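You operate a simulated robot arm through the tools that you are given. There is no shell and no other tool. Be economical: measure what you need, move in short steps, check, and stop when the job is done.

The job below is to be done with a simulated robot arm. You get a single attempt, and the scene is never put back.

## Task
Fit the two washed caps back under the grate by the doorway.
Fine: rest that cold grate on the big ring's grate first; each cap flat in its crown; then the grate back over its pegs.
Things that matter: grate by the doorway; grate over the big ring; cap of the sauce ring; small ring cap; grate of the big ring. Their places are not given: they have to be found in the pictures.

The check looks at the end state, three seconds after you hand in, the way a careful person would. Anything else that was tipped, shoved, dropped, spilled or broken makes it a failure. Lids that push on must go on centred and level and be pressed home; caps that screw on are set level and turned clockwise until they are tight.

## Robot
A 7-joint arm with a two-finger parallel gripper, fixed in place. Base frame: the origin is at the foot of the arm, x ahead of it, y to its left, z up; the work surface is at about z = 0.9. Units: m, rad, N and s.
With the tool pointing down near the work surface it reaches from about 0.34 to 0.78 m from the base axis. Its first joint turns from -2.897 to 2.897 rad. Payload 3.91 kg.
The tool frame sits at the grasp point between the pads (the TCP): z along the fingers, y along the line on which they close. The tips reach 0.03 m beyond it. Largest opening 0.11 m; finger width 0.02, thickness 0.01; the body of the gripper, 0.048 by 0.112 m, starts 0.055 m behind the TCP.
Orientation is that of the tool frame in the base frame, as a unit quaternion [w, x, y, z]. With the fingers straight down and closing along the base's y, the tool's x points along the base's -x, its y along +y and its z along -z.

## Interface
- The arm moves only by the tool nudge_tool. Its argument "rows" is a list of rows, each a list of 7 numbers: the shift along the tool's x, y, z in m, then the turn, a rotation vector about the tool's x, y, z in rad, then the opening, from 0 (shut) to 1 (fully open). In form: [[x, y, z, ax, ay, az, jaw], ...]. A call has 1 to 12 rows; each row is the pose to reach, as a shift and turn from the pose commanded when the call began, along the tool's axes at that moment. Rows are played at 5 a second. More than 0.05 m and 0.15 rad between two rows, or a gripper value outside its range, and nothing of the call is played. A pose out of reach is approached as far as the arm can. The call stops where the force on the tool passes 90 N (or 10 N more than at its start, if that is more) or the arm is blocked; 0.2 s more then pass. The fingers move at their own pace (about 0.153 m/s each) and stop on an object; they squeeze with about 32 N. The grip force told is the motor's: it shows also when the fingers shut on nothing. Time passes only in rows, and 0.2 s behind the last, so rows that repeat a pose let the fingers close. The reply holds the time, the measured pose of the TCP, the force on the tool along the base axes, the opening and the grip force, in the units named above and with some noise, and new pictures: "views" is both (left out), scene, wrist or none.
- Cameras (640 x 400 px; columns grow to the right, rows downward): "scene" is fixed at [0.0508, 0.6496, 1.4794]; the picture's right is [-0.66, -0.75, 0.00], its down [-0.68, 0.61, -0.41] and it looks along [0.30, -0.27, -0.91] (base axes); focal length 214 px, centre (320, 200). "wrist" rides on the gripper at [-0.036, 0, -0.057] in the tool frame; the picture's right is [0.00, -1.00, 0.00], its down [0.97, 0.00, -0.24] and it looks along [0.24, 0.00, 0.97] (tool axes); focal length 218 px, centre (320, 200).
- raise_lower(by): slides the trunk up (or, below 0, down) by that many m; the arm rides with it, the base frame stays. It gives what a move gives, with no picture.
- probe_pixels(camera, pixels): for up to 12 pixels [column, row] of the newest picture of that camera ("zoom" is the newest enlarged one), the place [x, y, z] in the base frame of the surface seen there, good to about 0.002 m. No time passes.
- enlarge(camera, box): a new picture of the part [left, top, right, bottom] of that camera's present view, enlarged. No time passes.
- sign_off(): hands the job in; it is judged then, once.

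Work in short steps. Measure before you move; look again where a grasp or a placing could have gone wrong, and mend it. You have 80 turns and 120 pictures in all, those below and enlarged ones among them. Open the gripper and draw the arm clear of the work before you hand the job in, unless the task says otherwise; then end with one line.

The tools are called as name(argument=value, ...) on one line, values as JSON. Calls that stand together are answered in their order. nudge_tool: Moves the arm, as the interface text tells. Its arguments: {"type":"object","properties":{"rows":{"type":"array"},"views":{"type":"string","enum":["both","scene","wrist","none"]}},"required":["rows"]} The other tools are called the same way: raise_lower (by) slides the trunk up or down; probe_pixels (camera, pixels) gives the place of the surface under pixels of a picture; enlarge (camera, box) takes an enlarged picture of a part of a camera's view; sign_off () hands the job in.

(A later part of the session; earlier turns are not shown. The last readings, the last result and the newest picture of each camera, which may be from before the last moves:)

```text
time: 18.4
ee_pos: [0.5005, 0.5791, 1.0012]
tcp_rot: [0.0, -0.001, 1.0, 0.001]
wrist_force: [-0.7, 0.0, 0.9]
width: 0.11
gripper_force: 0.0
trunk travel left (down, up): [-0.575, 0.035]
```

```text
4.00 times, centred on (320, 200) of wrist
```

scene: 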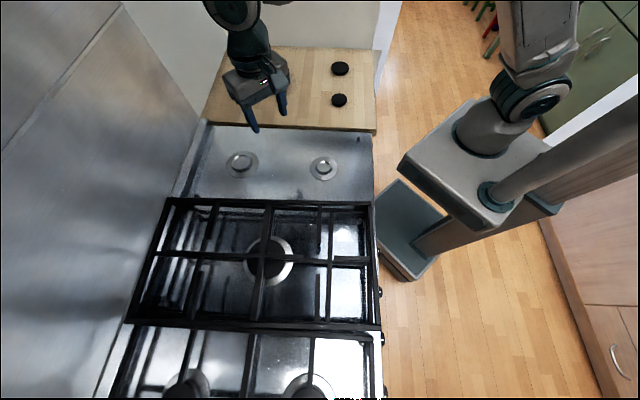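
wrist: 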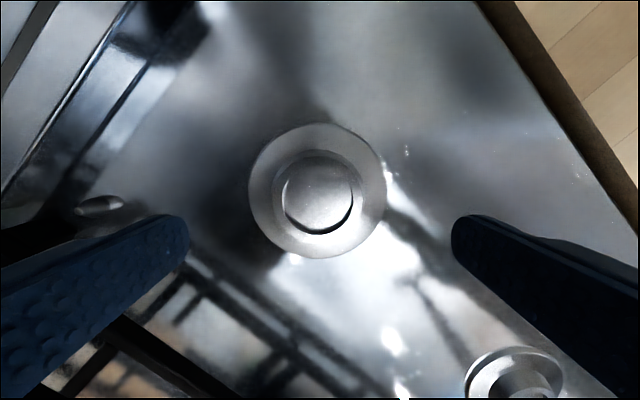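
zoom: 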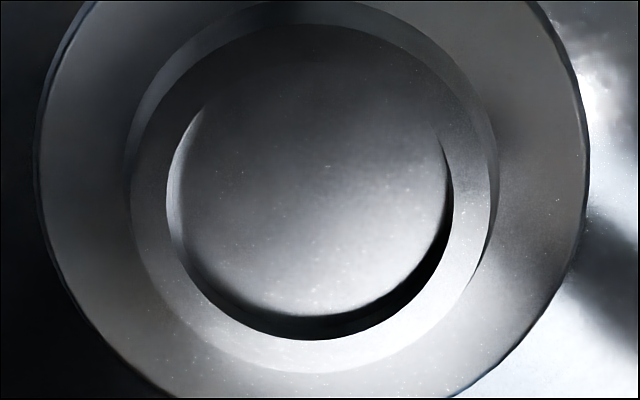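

Sauce crown centre ≈ (0.503,0.582), rim Ø≈60 mm. Next the caps: go hover over the smaller one near (0.480,0.177).

nudge_tool(rows=[[0.003, -0.04, -0.025, 0, 0, 0, 1], [0.006, -0.08, -0.04, 0, 0, 0, 1], [0.009, -0.125, -0.04, 0, 0, 0, 1], [0.012, -0.17, -0.04, 0, 0, 0, 1], [0.015, -0.215, -0.04, 0, 0, 0, 1], [0.018, -0.26, -0.04, 0, 0, 0, 1], [0.021, -0.305, -0.04, 0, 0, 0, 1], [0.024, -0.35, -0.04, 0, 0, 0, 1], [0.024, -0.39, -0.02, 0, 0, 0, 1], [0.024, -0.404, 0, 0, 0, 0, 1], [0.024, -0.404, 0, 0, 0, 0, 1]])

enlarge(camera="wrist", box=[240, 150, 400, 250])

probe_pixels(camera="wrist", pixels=[[320, 200], [320, 120], [260, 260], [320, 240], [300, 200], [340, 200]])

```text
time: 20.8
ee_pos: [0.4778, 0.1766, 1.0002]
tcp_rot: [0.0, 0.0, 1.0, -0.001]
wrist_force: [0.6, 0.0, 1.6]
width: 0.11
gripper_force: 0.0
trunk travel left (down, up): [-0.575, 0.035]
```

scene: 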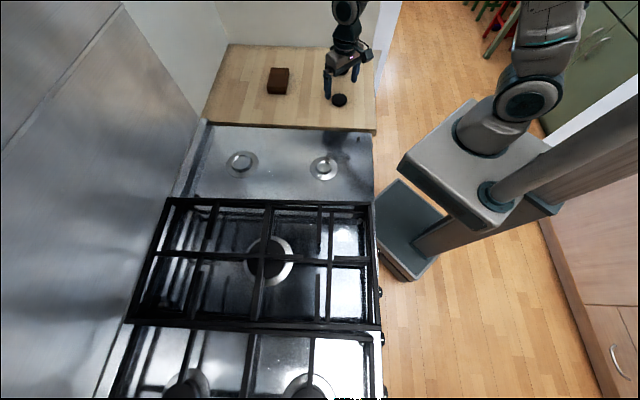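
wrist: 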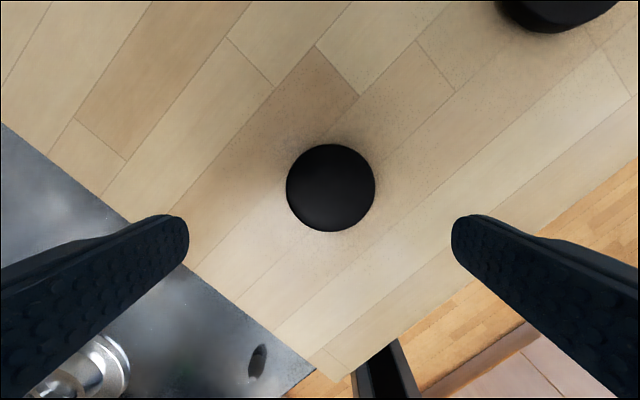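

```text
4.00 times, centred on (320, 200) of wrist
```

zoom: 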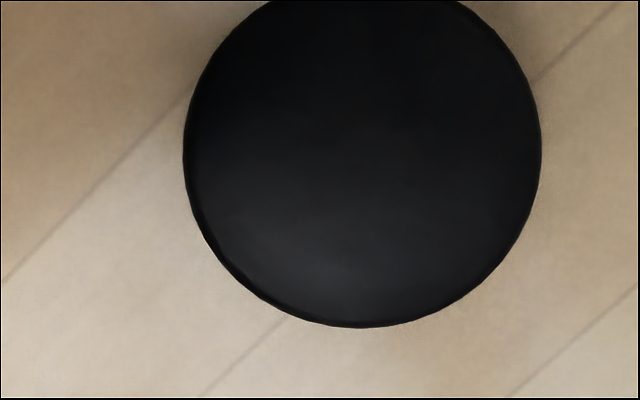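

```text
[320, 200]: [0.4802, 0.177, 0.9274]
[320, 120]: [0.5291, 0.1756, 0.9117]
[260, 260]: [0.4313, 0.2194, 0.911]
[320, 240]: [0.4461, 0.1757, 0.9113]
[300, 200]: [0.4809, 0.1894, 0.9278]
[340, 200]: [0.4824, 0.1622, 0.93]
```

Small cap centre is at pixel (330,188): offset (+0.011,-0.006) from the TCP, Ø≈56 mm, top z 0.928, counter 0.911. Align and descend to TCP z 0.945, then close.

nudge_tool(rows=[[-0.0114, -0.0064, 0, 0, 0, 0, 1], [-0.0114, -0.0064, 0.03, 0, 0, 0, 0.9], [-0.0114, -0.0064, 0.055, 0, 0, 0, 0.8], [-0.0114, -0.0064, 0.055, 0, 0, 0, 0.8]], views="wrist")

```text
time: 21.8
ee_pos: [0.4886, 0.1697, 0.9444]
tcp_rot: [0.0, 0.0, 1.0, 0.0]
wrist_force: [-0.4, -0.4, -0.4]
width: 0.088
gripper_force: 0.1
trunk travel left (down, up): [-0.575, 0.035]
```

wrist: 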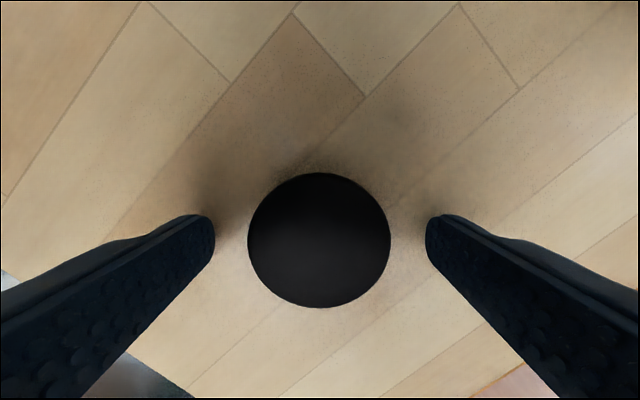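

Cap centre appears at (319,240), about 2 mm forward of the pad centre. Shift 2 mm and close.

nudge_tool(rows=[[-0.002, 0, 0, 0, 0, 0, 0.8], [-0.002, 0, 0, 0, 0, 0, 0.55], [-0.002, 0, 0, 0, 0, 0, 0.4], [-0.002, 0, 0, 0, 0, 0, 0.4], [-0.002, 0, 0, 0, 0, 0, 0.4]], views="wrist")

```text
time: 23.0
ee_pos: [0.4904, 0.1711, 0.9457]
tcp_rot: [0.001, 0.0, 1.0, 0.0]
wrist_force: [0.1, 0.2, 0.7]
width: 0.0544
gripper_force: 32.1
trunk travel left (down, up): [-0.575, 0.035]
```

wrist: 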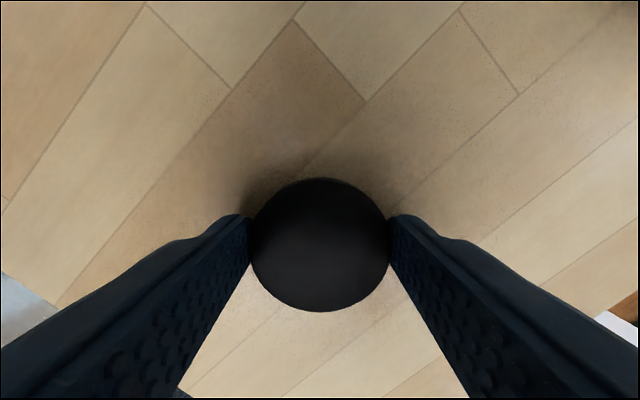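

Cap gripped at 54 mm. Lift and carry to above the small crown.

nudge_tool(rows=[[0, 0, -0.03, 0, 0, 0, 0.4], [0, 0, -0.065, 0, 0, 0, 0.4], [0.025, 0.032, -0.065, 0, 0, 0, 0.4], [0.05, 0.065, -0.065, 0, 0, 0, 0.4], [0.075, 0.097, -0.065, 0, 0, 0, 0.4], [0.1, 0.13, -0.065, 0, 0, 0, 0.4], [0.125, 0.162, -0.065, 0, 0, 0, 0.4], [0.15, 0.195, -0.065, 0, 0, 0, 0.4], [0.173, 0.226, -0.065, 0, 0, 0, 0.4], [0.173, 0.226, -0.05, 0, 0, 0, 0.4], [0.173, 0.226, -0.05, 0, 0, 0, 0.4]])

enlarge(camera="scene", box=[280, 120, 370, 190])

```text
time: 25.4
ee_pos: [0.3175, 0.3953, 0.994]
tcp_rot: [0.0, 0.0, 1.0, 0.0]
wrist_force: [0.4, -1.3, -1.5]
width: 0.0541
gripper_force: 32.7
trunk travel left (down, up): [-0.575, 0.035]
```

scene: 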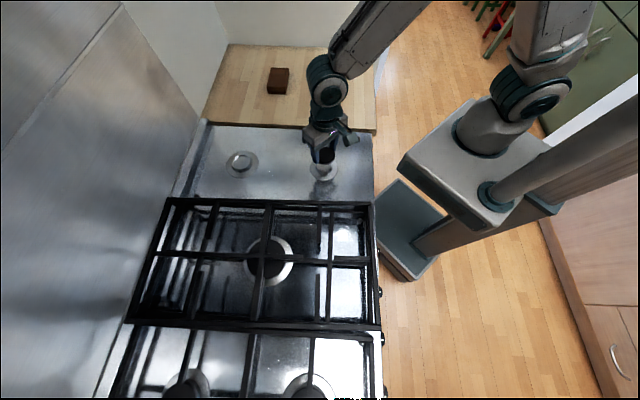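
wrist: 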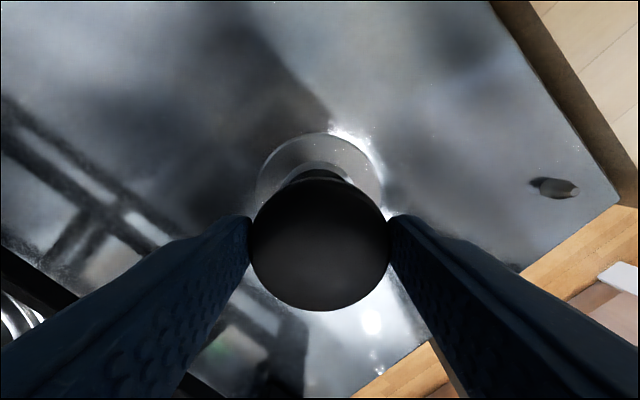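

```text
5.71 times, centred on (325, 155) of scene
```

zoom: 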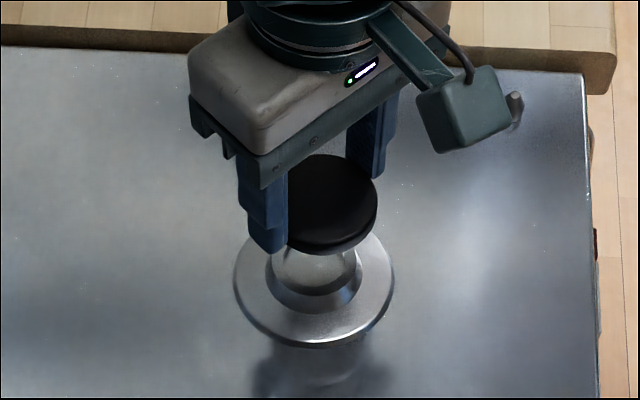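

Cap is held level over the crown. Descend to just above the rim (TCP 0.957) and check centring.

nudge_tool(rows=[[0, 0, 0.02, 0, 0, 0, 0.4], [0, 0, 0.037, 0, 0, 0, 0.4], [0, 0, 0.037, 0, 0, 0, 0.4]])

enlarge(camera="scene", box=[290, 135, 360, 190])

enlarge(camera="wrist", box=[220, 110, 420, 330])

```text
time: 26.2
ee_pos: [0.3175, 0.3965, 0.9578]
tcp_rot: [-0.001, 0.0, 1.0, 0.0]
wrist_force: [0.7, -0.2, -1.3]
width: 0.0544
gripper_force: 31.9
trunk travel left (down, up): [-0.575, 0.035]
```

scene: 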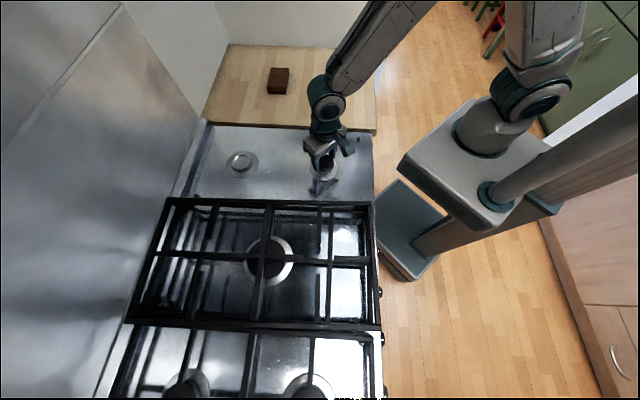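
wrist: 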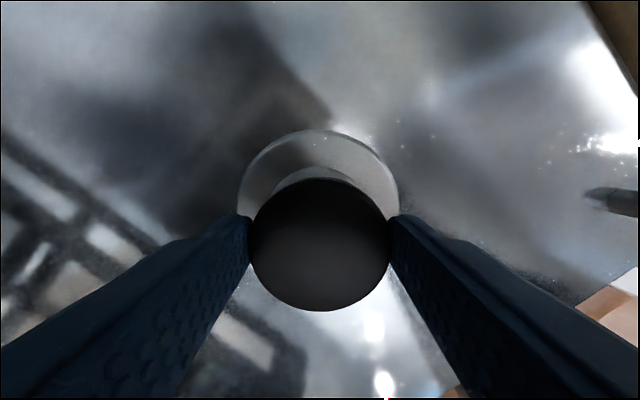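

```text
7.27 times, centred on (325, 162) of scene
```

zoom: 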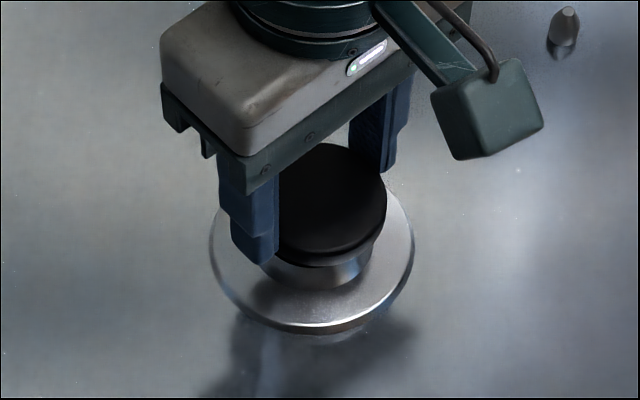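

```text
1.82 times, centred on (320, 220) of wrist
```

zoom: 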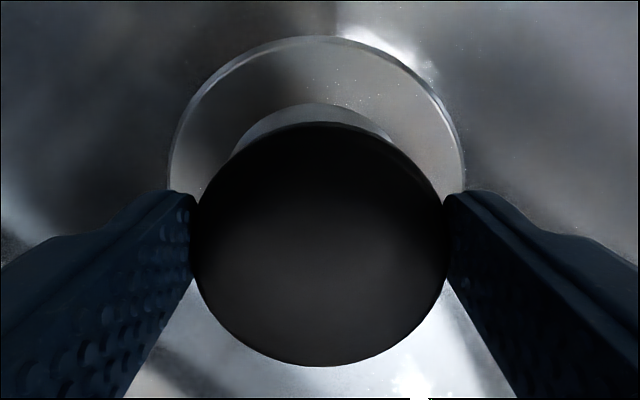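

Crown centre lies within 1 mm of the cap; I correct ~1 mm in x and y and lower the plug in, watching force.

nudge_tool(rows=[[-0.001, 0.0007, 0, 0, 0, 0, 0.4], [-0.001, 0.0007, 0.003, 0, 0, 0, 0.4], [-0.001, 0.0007, 0.006, 0, 0, 0, 0.4], [-0.001, 0.0007, 0.008, 0, 0, 0, 0.4], [-0.001, 0.0007, 0.008, 0, 0, 0, 0.4]], views="none")

```text
time: 27.4
ee_pos: [0.3191, 0.3979, 0.9506]
tcp_rot: [-0.001, 0.001, 1.0, 0.0]
wrist_force: [0.9, 0.8, -0.8]
width: 0.0542
gripper_force: 32.2
trunk travel left (down, up): [-0.575, 0.035]
```

No resistance at 0.9506, i.e. the plug is past the rim height. Go down further in 1.5 mm steps.

nudge_tool(rows=[[0, 0, 0.0015, 0, 0, 0, 0.4], [0, 0, 0.003, 0, 0, 0, 0.4], [0, 0, 0.0042, 0, 0, 0, 0.4], [0, 0, 0.0042, 0, 0, 0, 0.4]])

enlarge(camera="scene", box=[290, 135, 360, 190])

```text
time: 28.4
ee_pos: [0.3179, 0.3972, 0.9483]
tcp_rot: [0.001, 0.0, 1.0, 0.001]
wrist_force: [1.8, -0.8, 17.9]
width: 0.0543
gripper_force: 31.7
trunk travel left (down, up): [-0.575, 0.035]
```

scene: 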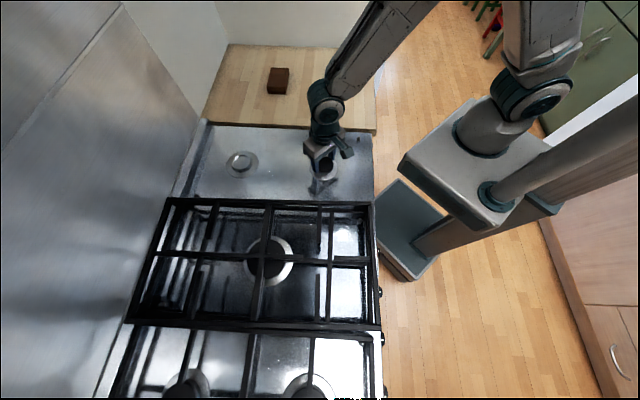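
wrist: 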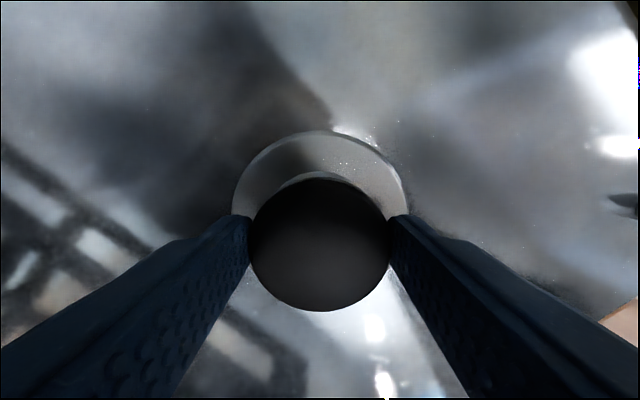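

```text
7.27 times, centred on (325, 162) of scene
```

zoom: 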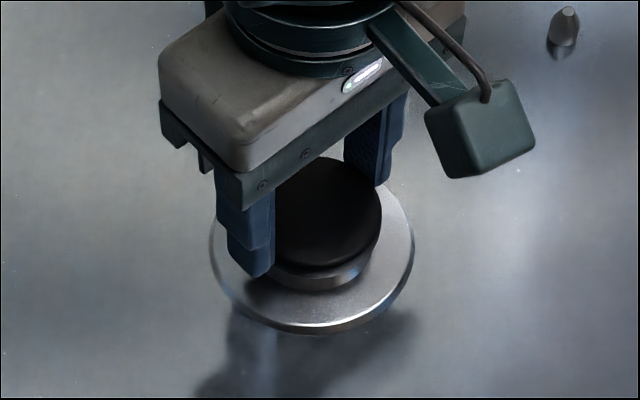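

Force 18 N with cap top computed at ≈0.930 (an unseated plug would give ≈0.935), so it looks seated. Open gently, rise, and check level.

nudge_tool(rows=[[0, 0, -0.002, 0, 0, 0, 0.4], [0, 0, -0.002, 0, 0, 0, 0.6], [0, 0, -0.002, 0, 0, 0, 0.75], [0, 0, -0.03, 0, 0, 0, 0.8], [0, 0, -0.055, 0, 0, 0, 0.9], [0, 0, -0.055, 0, 0, 0, 1]])

enlarge(camera="wrist", box=[256, 150, 384, 250])

probe_pixels(camera="wrist", pixels=[[320, 200], [290, 200], [350, 200], [320, 175], [320, 230], [320, 150]])

```text
time: 29.8
ee_pos: [0.3194, 0.3971, 1.002]
tcp_rot: [0.001, 0.001, 1.0, 0.0]
wrist_force: [-0.2, -0.3, -0.2]
width: 0.1099
gripper_force: 0.2
trunk travel left (down, up): [-0.575, 0.035]
```

scene: 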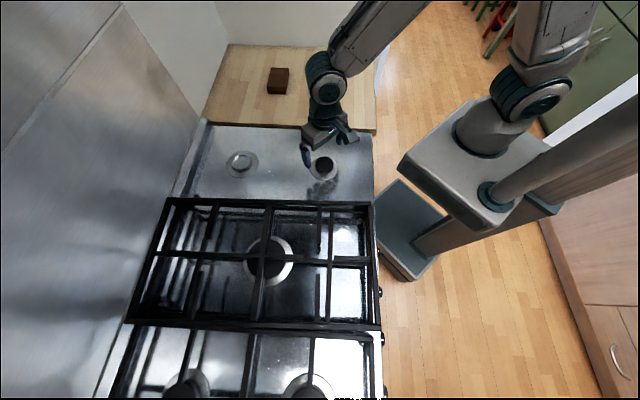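
wrist: 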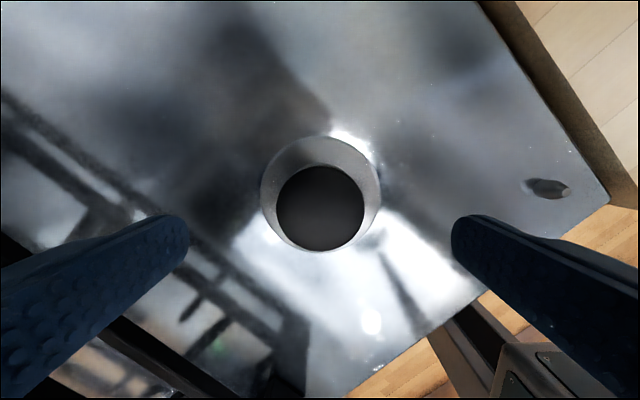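

```text
4.00 times, centred on (320, 200) of wrist
```

zoom: 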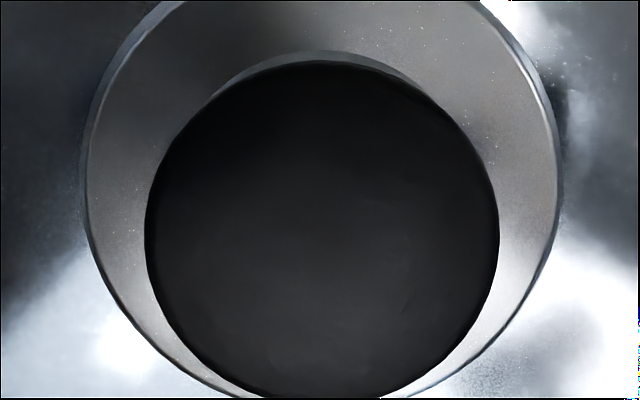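

```text
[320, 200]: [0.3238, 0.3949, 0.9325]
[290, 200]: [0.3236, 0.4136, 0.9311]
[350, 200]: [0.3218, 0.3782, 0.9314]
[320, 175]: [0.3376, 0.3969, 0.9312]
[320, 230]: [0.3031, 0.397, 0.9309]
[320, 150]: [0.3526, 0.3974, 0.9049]
```

Small cap is level (all points 0.931) and centred. Now go over the larger cap near (0.598,0.054).

nudge_tool(rows=[[-0.0277, -0.0344, 0, 0, 0, 0, 1], [-0.0554, -0.0688, 0, 0, 0, 0, 1], [-0.0831, -0.1032, 0, 0, 0, 0, 1], [-0.1108, -0.1376, 0, 0, 0, 0, 1], [-0.1385, -0.172, 0, 0, 0, 0, 1], [-0.1662, -0.2064, 0, 0, 0, 0, 1], [-0.1939, -0.2408, 0, 0, 0, 0, 1], [-0.2216, -0.2752, 0, 0, 0, 0, 1], [-0.2493, -0.3096, 0, 0, 0, 0, 1], [-0.277, -0.344, 0, 0, 0, 0, 1], [-0.277, -0.344, 0, 0, 0, 0, 1]])

enlarge(camera="wrist", box=[224, 140, 416, 260])

enlarge(camera="scene", box=[300, 150, 350, 186])

```text
time: 32.2
ee_pos: [0.5944, 0.0529, 1.0012]
tcp_rot: [0.0, 0.0, 1.0, -0.001]
wrist_force: [0.3, 0.0, -0.4]
width: 0.11
gripper_force: 0.1
trunk travel left (down, up): [-0.575, 0.035]
```

scene: 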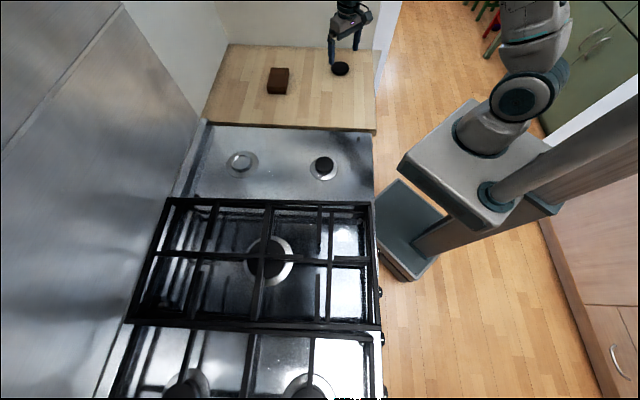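
wrist: 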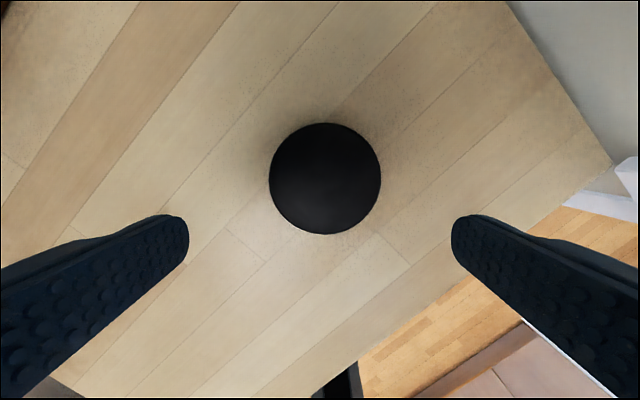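

```text
3.33 times, centred on (320, 200) of wrist
```

zoom: 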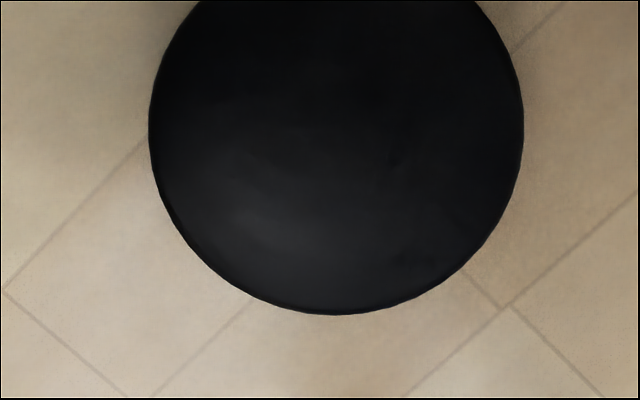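

```text
11.11 times, centred on (325, 168) of scene
```

zoom: 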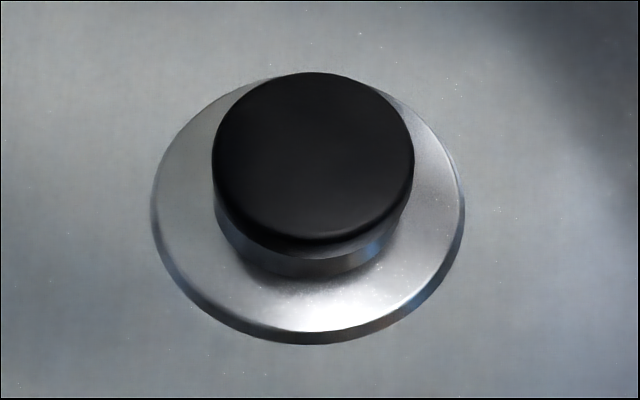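

Small cap sits flush on its crown. Large cap centre at pixel (325,178): offset (+0.018,-0.003), Ø≈68 mm; align, descend to 0.945.

nudge_tool(rows=[[-0.018, -0.003, 0, 0, 0, 0, 1], [-0.018, -0.003, 0.03, 0, 0, 0, 1], [-0.018, -0.003, 0.056, 0, 0, 0, 0.9], [-0.018, -0.003, 0.056, 0, 0, 0, 0.9]], views="wrist")

```text
time: 33.2
ee_pos: [0.6139, 0.0504, 0.9437]
tcp_rot: [0.0, 0.0, 1.0, 0.0]
wrist_force: [-0.1, 1.1, -0.3]
width: 0.099
gripper_force: 0.1
trunk travel left (down, up): [-0.575, 0.035]
```

wrist: 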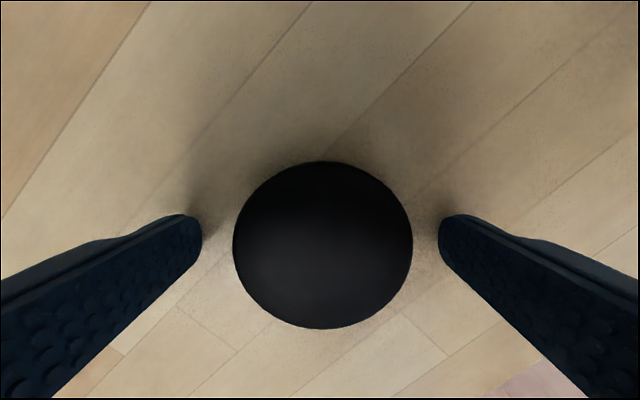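

Nearly centred; shift 1 mm in x and y, then close.

nudge_tool(rows=[[0.001, -0.001, 0, 0, 0, 0, 0.8], [0.001, -0.001, 0, 0, 0, 0, 0.65], [0.001, -0.001, 0, 0, 0, 0, 0.5], [0.001, -0.001, 0, 0, 0, 0, 0.5], [0.001, -0.001, 0, 0, 0, 0, 0.5]], views="wrist")

```text
time: 34.4
ee_pos: [0.6125, 0.0483, 0.9447]
tcp_rot: [0.0, 0.0, 1.0, 0.0]
wrist_force: [-0.5, -0.2, 0.1]
width: 0.0684
gripper_force: 32.0
trunk travel left (down, up): [-0.575, 0.035]
```

wrist: 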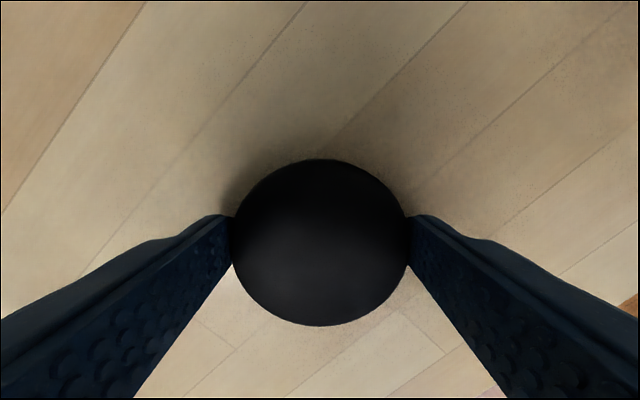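

Gripped at 68 mm. Lift and carry toward the sauce crown in two legs.

nudge_tool(rows=[[0, 0, -0.035, 0, 0, 0, 0.5], [0, 0, -0.07, 0, 0, 0, 0.5], [0.009, 0.0445, -0.07, 0, 0, 0, 0.5], [0.018, 0.089, -0.07, 0, 0, 0, 0.5], [0.027, 0.1335, -0.07, 0, 0, 0, 0.5], [0.036, 0.178, -0.07, 0, 0, 0, 0.5], [0.045, 0.2225, -0.07, 0, 0, 0, 0.5], [0.055, 0.267, -0.07, 0, 0, 0, 0.5], [0.064, 0.311, -0.07, 0, 0, 0, 0.5], [0.073, 0.3555, -0.07, 0, 0, 0, 0.5], [0.082, 0.4, -0.07, 0, 0, 0, 0.5], [0.091, 0.44, -0.07, 0, 0, 0, 0.5]], views="none")

nudge_tool(rows=[[0.006, 0.03, 0, 0, 0, 0, 0.5], [0.012, 0.06, 0, 0, 0, 0, 0.5], [0.019, 0.0933, 0, 0, 0, 0, 0.5], [0.019, 0.0933, 0.02, 0, 0, 0, 0.5], [0.019, 0.0933, 0.04, 0, 0, 0, 0.5], [0.019, 0.0933, 0.057, 0, 0, 0, 0.5], [0.019, 0.0933, 0.057, 0, 0, 0, 0.5]])

enlarge(camera="wrist", box=[220, 110, 420, 330])

enlarge(camera="scene", box=[205, 135, 275, 190])

```text
time: 37.0
ee_pos: [0.5225, 0.4921, 1.0137]
tcp_rot: [0.0, 0.0, 1.0, 0.0]
wrist_force: [-0.6, 0.2, -0.6]
width: 0.0685
gripper_force: 31.4
trunk travel left (down, up): [-0.575, 0.035]
```

```text
time: 38.6
ee_pos: [0.5023, 0.583, 0.9568]
tcp_rot: [-0.001, 0.0, 1.0, 0.0]
wrist_force: [-0.7, -0.5, -2.1]
width: 0.0685
gripper_force: 31.9
out of reach, approached as far as the arm can: row 3, 4
trunk travel left (down, up): [-0.575, 0.035]
```

scene: 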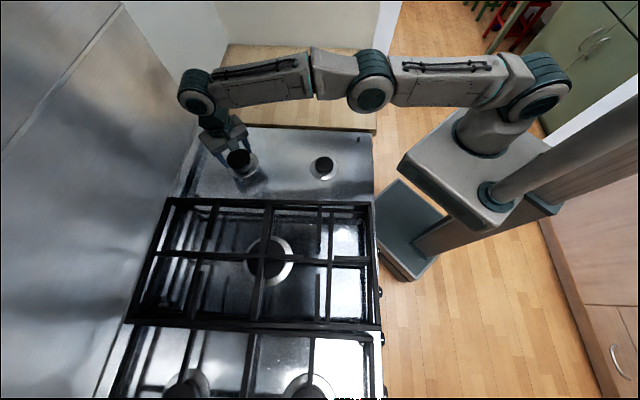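
wrist: 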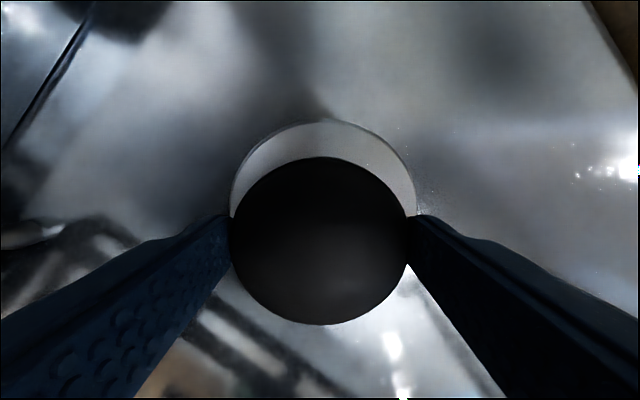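

```text
1.82 times, centred on (320, 220) of wrist
```

zoom: 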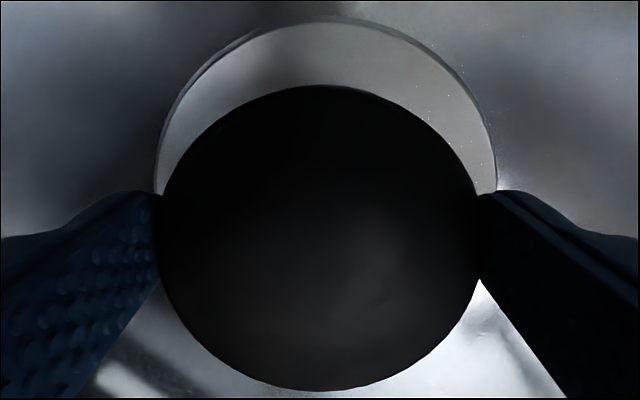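

```text
7.27 times, centred on (240, 162) of scene
```

zoom: 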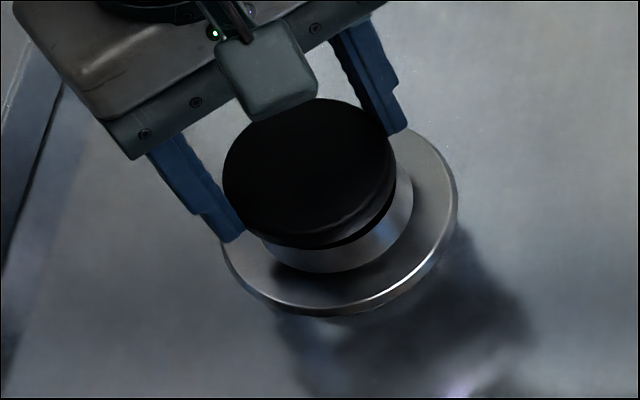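

Cap needs about 1 mm toward -x and 1 mm toward -y to centre on the flange. Apply and lower with force check.

nudge_tool(rows=[[0.0009, -0.0012, 0, 0, 0, 0, 0.5], [0.0009, -0.0012, 0.003, 0, 0, 0, 0.5], [0.0009, -0.0012, 0.006, 0, 0, 0, 0.5], [0.0009, -0.0012, 0.0065, 0, 0, 0, 0.5], [0.0009, -0.0012, 0.0065, 0, 0, 0, 0.5]], views="none")

```text
time: 39.8
ee_pos: [0.5032, 0.5811, 0.9515]
tcp_rot: [0.0, 0.0, 1.0, 0.0]
wrist_force: [0.2, 0.0, -0.9]
width: 0.0681
gripper_force: 32.8
trunk travel left (down, up): [-0.575, 0.035]
```

nudge_tool(rows=[[0, 0, 0.0015, 0, 0, 0, 0.5], [0, 0, 0.003, 0, 0, 0, 0.5], [0, 0, 0.0045, 0, 0, 0, 0.5], [0, 0, 0.0045, 0, 0, 0, 0.5]])

enlarge(camera="scene", box=[205, 135, 275, 190])

```text
time: 40.8
ee_pos: [0.502, 0.5814, 0.9474]
tcp_rot: [0.001, 0.0, 1.0, 0.001]
wrist_force: [0.3, 0.4, 6.4]
width: 0.0684
gripper_force: 32.2
trunk travel left (down, up): [-0.575, 0.035]
```

scene: 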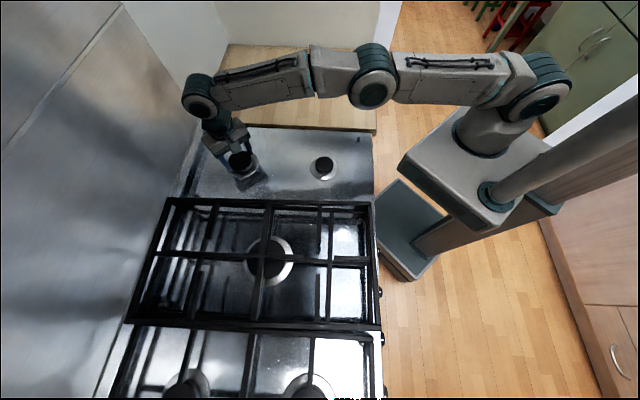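
wrist: 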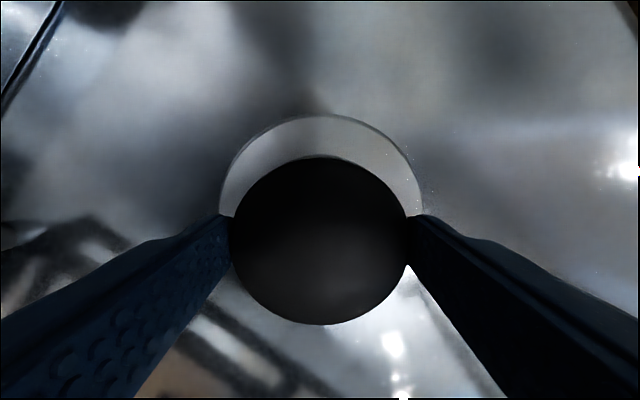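

```text
7.27 times, centred on (240, 162) of scene
```

zoom: 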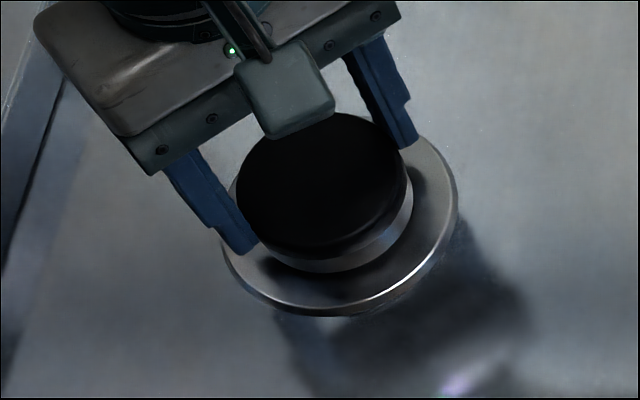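

Contact at 0.947 with 6 N: same seat height as the small one. Press 0.7 mm more, open, rise and check.

nudge_tool(rows=[[0, 0, 0.0008, 0, 0, 0, 0.5], [0, 0, -0.0005, 0, 0, 0, 0.5], [0, 0, -0.0005, 0, 0, 0, 0.7], [0, 0, -0.0005, 0, 0, 0, 0.85], [0, 0, -0.03, 0, 0, 0, 0.9], [0, 0, -0.055, 0, 0, 0, 1], [0, 0, -0.055, 0, 0, 0, 1]])

probe_pixels(camera="wrist", pixels=[[320, 205], [285, 205], [355, 205], [320, 170], [320, 240]])

enlarge(camera="scene", box=[216, 142, 272, 182])

```text
time: 42.4
ee_pos: [0.5, 0.5813, 1.0024]
tcp_rot: [0.0, 0.0, 1.0, 0.0]
wrist_force: [0.9, 0.0, 1.0]
width: 0.1101
gripper_force: 0.0
trunk travel left (down, up): [-0.575, 0.035]
```

scene: 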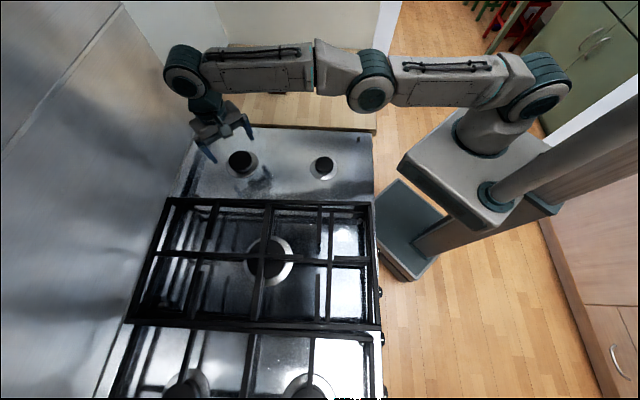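
wrist: 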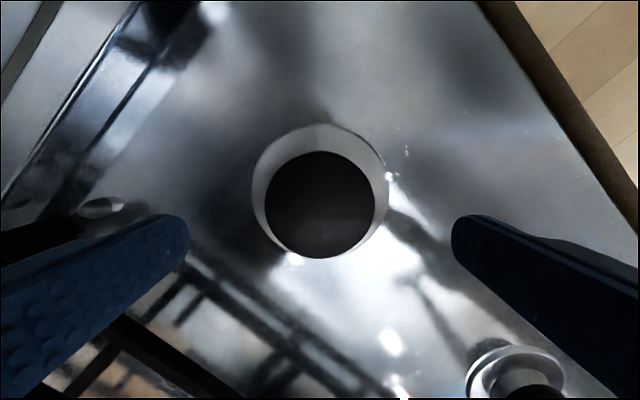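

```text
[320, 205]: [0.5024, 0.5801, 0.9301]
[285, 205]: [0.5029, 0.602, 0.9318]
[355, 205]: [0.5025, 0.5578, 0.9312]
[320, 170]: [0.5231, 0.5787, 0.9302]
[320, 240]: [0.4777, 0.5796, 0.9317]
```

```text
10.00 times, centred on (244, 162) of scene
```

zoom: 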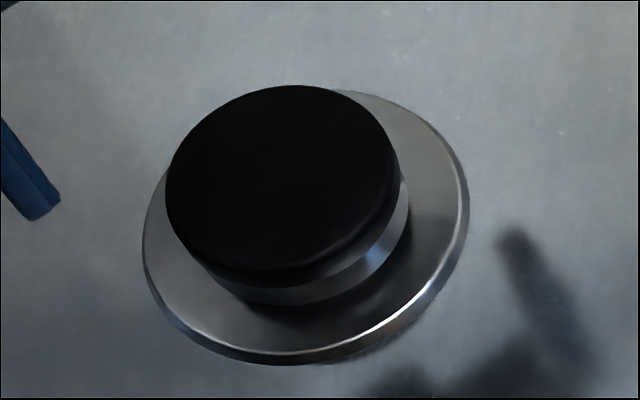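

Both caps are level and centred (tops ~0.931). Now go back over the stacked grate's cross near (0.200,0.694), rising on the way.

nudge_tool(rows=[[0.035, -0.02, -0.02, 0, 0, 0, 0.8], [0.065, -0.02, -0.05, 0, 0, 0, 0.6], [0.1, 0, -0.07, 0, 0, 0, 0.6], [0.14, 0.02, -0.07, 0, 0, 0, 0.6], [0.18, 0.045, -0.07, 0, 0, 0, 0.6], [0.22, 0.065, -0.07, 0, 0, 0, 0.6], [0.26, 0.09, -0.07, 0, 0, 0, 0.6], [0.3025, 0.1126, -0.07, 0, 0, 0, 0.6], [0.3025, 0.1126, -0.07, 0, 0, 0, 0.6]])

```text
time: 44.4
ee_pos: [0.2022, 0.7028, 1.0734]
tcp_rot: [0.0, 0.001, 1.0, 0.0]
wrist_force: [-0.1, -0.1, 0.1]
width: 0.0661
gripper_force: 0.2
out of reach, approached as far as the arm can: row 1, 2, 3, 4, 5, 6, 7, 8, 9
trunk travel left (down, up): [-0.575, 0.035]
```

scene: 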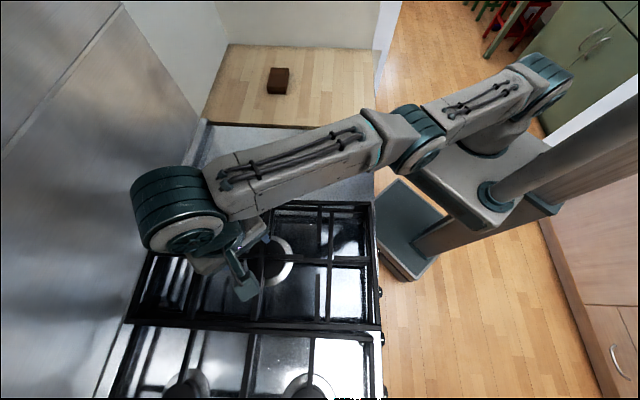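
wrist: 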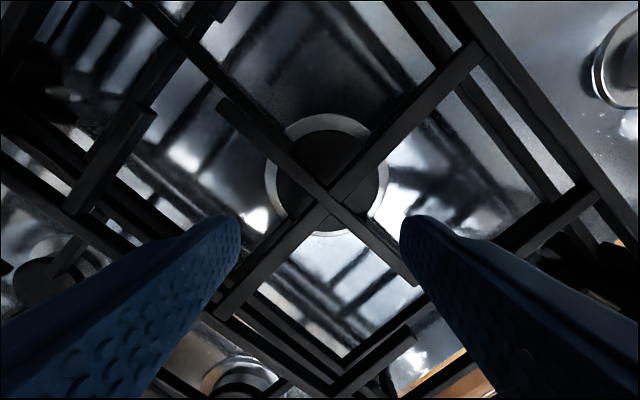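

The arm reported reach limits and sits ~8 mm off in y; the cross is at (327,200). I let it settle with a null move and re-read.

nudge_tool(rows=[[0, 0, 0.01, 0, 0, 0, 0.6], [0, 0, 0.02, 0, 0, 0, 0.6], [0, 0, 0.02, 0, 0, 0, 0.6]], views="wrist")

enlarge(camera="wrist", box=[256, 160, 384, 240])

probe_pixels(camera="scene", pixels=[[380, 315], [376, 250], [375, 220], [160, 321], [320, 326], [345, 203]])

```text
time: 45.2
ee_pos: [0.2024, 0.705, 1.0543]
tcp_rot: [-0.001, 0.0, 1.0, -0.001]
wrist_force: [-0.1, -0.4, -0.2]
width: 0.066
gripper_force: 0.1
out of reach, approached as far as the arm can: row 2, 3
trunk travel left (down, up): [-0.575, 0.035]
```

wrist: 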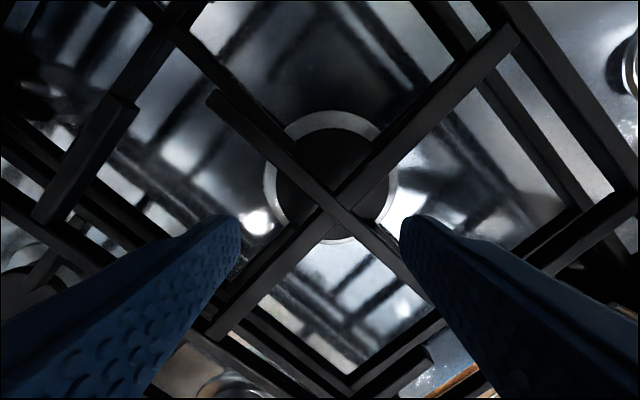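

```text
5.00 times, centred on (320, 200) of wrist
```

zoom: 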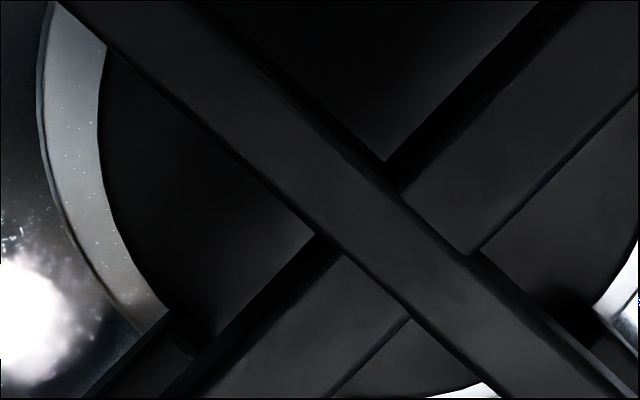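

```text
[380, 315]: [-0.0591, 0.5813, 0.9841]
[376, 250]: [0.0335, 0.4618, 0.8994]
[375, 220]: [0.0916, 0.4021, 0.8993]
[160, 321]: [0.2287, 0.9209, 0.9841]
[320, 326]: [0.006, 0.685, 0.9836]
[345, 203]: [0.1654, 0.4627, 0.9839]
```

By the picture the cross is still at (0.2006,0.695) while the TCP is at (0.2024,0.705). I correct by that at this height and see whether the arm follows.

nudge_tool(rows=[[0.002, -0.005, 0, 0, 0, 0, 0.6], [0.002, -0.0098, 0, 0, 0, 0, 0.6], [0.002, -0.0098, 0, 0, 0, 0, 0.6]], views="none")

```text
time: 46.0
ee_pos: [0.2026, 0.705, 1.0547]
tcp_rot: [0.0, 0.0, 1.0, -0.001]
wrist_force: [0.2, 0.3, -0.6]
width: 0.0664
gripper_force: 0.1
out of reach, approached as far as the arm can: row 1, 2, 3
trunk travel left (down, up): [-0.575, 0.035]
```

It doesn't follow: likely a joint limit in this arm posture. I back out over the bare hob (the route that worked before) and come again.

nudge_tool(rows=[[0, 0, -0.03, 0, 0, 0, 0.6], [-0.03, -0.03, -0.05, 0, 0, 0, 0.6], [-0.06, -0.06, -0.06, 0, 0, 0, 0.6], [-0.09, -0.09, -0.06, 0, 0, 0, 0.6], [-0.12, -0.12, -0.06, 0, 0, 0, 0.6], [-0.15, -0.15, -0.06, 0, 0, 0, 0.6], [-0.18, -0.18, -0.06, 0, 0, 0, 0.6], [-0.2, -0.2, -0.06, 0, 0, 0, 0.6], [-0.2, -0.2, -0.06, 0, 0, 0, 0.6]], views="scene")

```text
time: 48.0
ee_pos: [0.4033, 0.5049, 1.115]
tcp_rot: [-0.001, 0.0, 1.0, 0.0]
wrist_force: [-0.7, -0.6, -0.4]
width: 0.0659
gripper_force: 0.1
out of reach, approached as far as the arm can: row 1
trunk travel left (down, up): [-0.575, 0.035]
```

scene: 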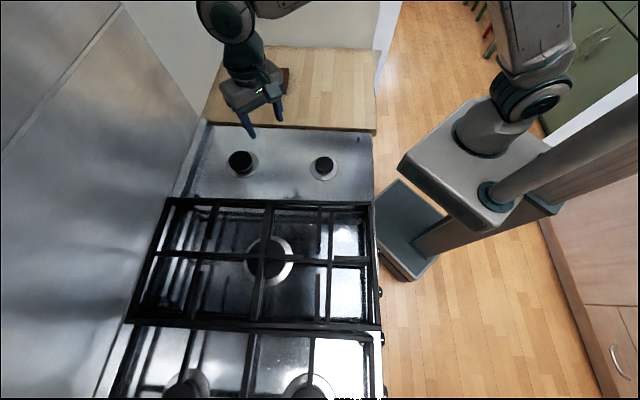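

Freed up; achieved pose (0.4033,0.5049,1.115). Now lower to z 1.045 and approach along the earlier path.

nudge_tool(rows=[[0, 0, 0.04, 0, 0, 0, 0.6], [0, 0, 0.07, 0, 0, 0, 0.6], [0.03, 0.028, 0.07, 0, 0, 0, 0.6], [0.06, 0.056, 0.07, 0, 0, 0, 0.6], [0.09, 0.084, 0.07, 0, 0, 0, 0.6], [0.12, 0.112, 0.07, 0, 0, 0, 0.6], [0.15, 0.14, 0.07, 0, 0, 0, 0.6], [0.18, 0.168, 0.07, 0, 0, 0, 0.6], [0.2027, 0.19, 0.07, 0, 0, 0, 0.6], [0.2027, 0.19, 0.07, 0, 0, 0, 0.6]], views="wrist")

enlarge(camera="wrist", box=[256, 160, 384, 240])

```text
time: 50.2
ee_pos: [0.2001, 0.6961, 1.0465]
tcp_rot: [0.0, 0.002, 1.0, 0.0]
wrist_force: [0.0, -0.3, 0.4]
width: 0.0659
gripper_force: 0.1
trunk travel left (down, up): [-0.575, 0.035]
```

wrist: 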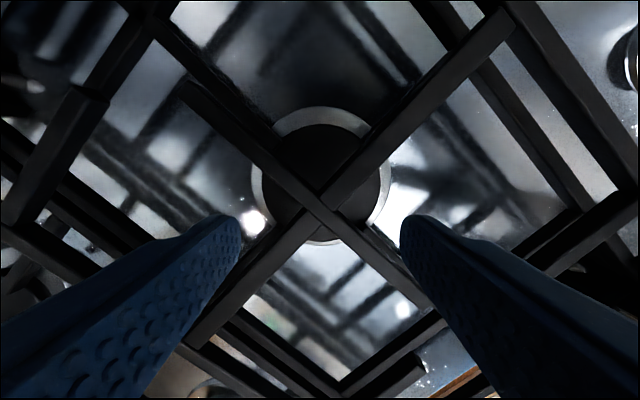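

```text
5.00 times, centred on (320, 200) of wrist
```

zoom: 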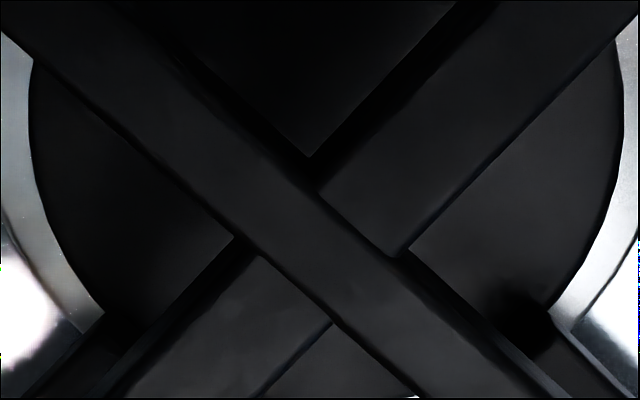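

Now well aligned: cross at (321,210), within 1 mm of the TCP. Descend to 0.981 and close.

nudge_tool(rows=[[0, 0, 0.03, 0, 0, 0, 0.6], [0, 0, 0.055, 0, 0, 0, 0.6], [0, 0, 0.065, 0, 0, 0, 0.6], [0, 0, 0.065, 0, 0, 0, 0.6], [0, 0, 0.065, 0, 0, 0, 0.3], [0, 0, 0.065, 0, 0, 0, 0], [0, 0, 0.065, 0, 0, 0, 0], [0, 0, 0.065, 0, 0, 0, 0], [0, 0, 0.065, 0, 0, 0, 0]], views="wrist")

```text
time: 52.2
ee_pos: [0.2005, 0.6947, 0.9811]
tcp_rot: [0.0, 0.001, 1.0, 0.001]
wrist_force: [1.8, -2.5, -0.8]
width: 0.0376
gripper_force: 31.7
trunk travel left (down, up): [-0.575, 0.035]
```

wrist: 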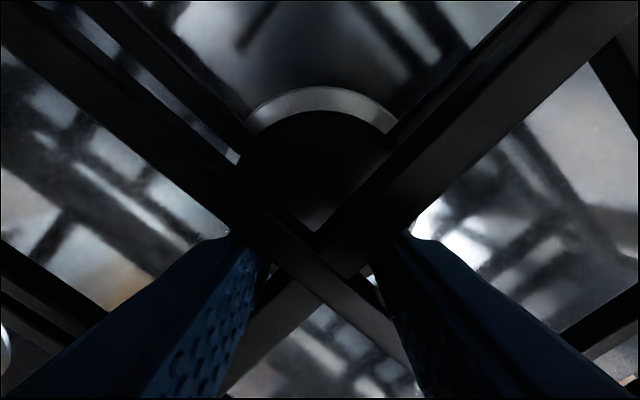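

Same grip (0.0376). Lift 5 cm and carry back (+0.211,-0.205) to above its own place, then check against pegs.

nudge_tool(rows=[[0, 0, -0.01, 0, 0, 0, 0], [0, 0, -0.03, 0, 0, 0, 0], [0, 0, -0.05, 0, 0, 0, 0], [-0.03, 0.0, -0.05, 0, 0, 0, 0], [-0.06, -0.03, -0.05, 0, 0, 0, 0], [-0.09, -0.06, -0.05, 0, 0, 0, 0], [-0.12, -0.09, -0.05, 0, 0, 0, 0], [-0.15, -0.125, -0.05, 0, 0, 0, 0], [-0.18, -0.16, -0.05, 0, 0, 0, 0], [-0.205, -0.19, -0.05, 0, 0, 0, 0], [-0.211, -0.2046, -0.05, 0, 0, 0, 0], [-0.211, -0.2046, -0.05, 0, 0, 0, 0]])

enlarge(camera="scene", box=[160, 90, 390, 230])

```text
time: 54.8
ee_pos: [0.4105, 0.4918, 1.029]
tcp_rot: [0.0, 0.0, 1.0, 0.0]
wrist_force: [0.6, 0.7, -12.0]
width: 0.0374
gripper_force: 32.0
trunk travel left (down, up): [-0.575, 0.035]
```

scene: 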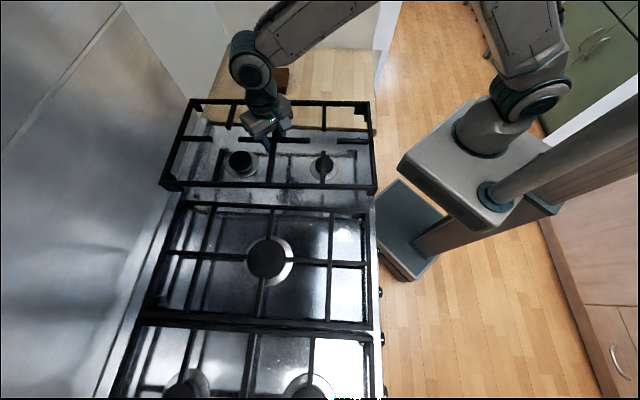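
wrist: 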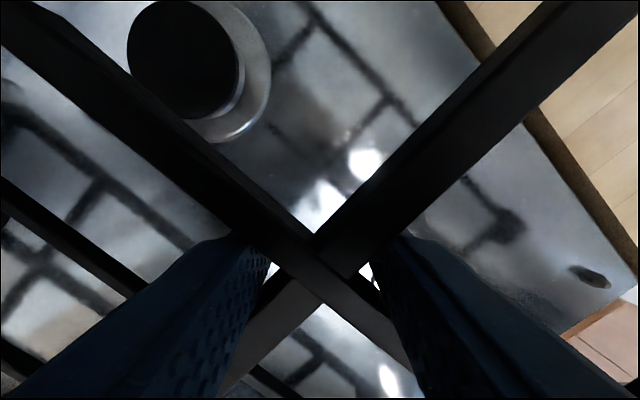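

```text
2.78 times, centred on (275, 160) of scene
```

zoom: 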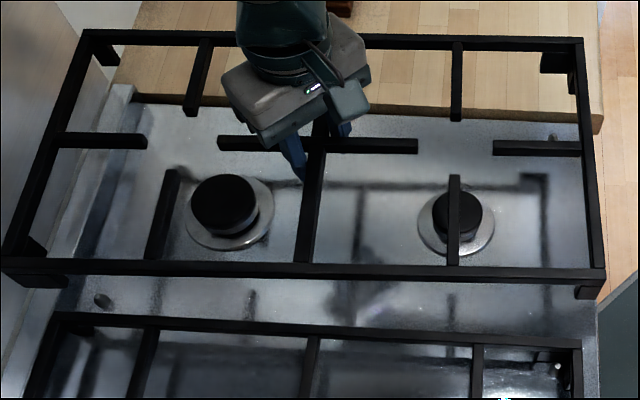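

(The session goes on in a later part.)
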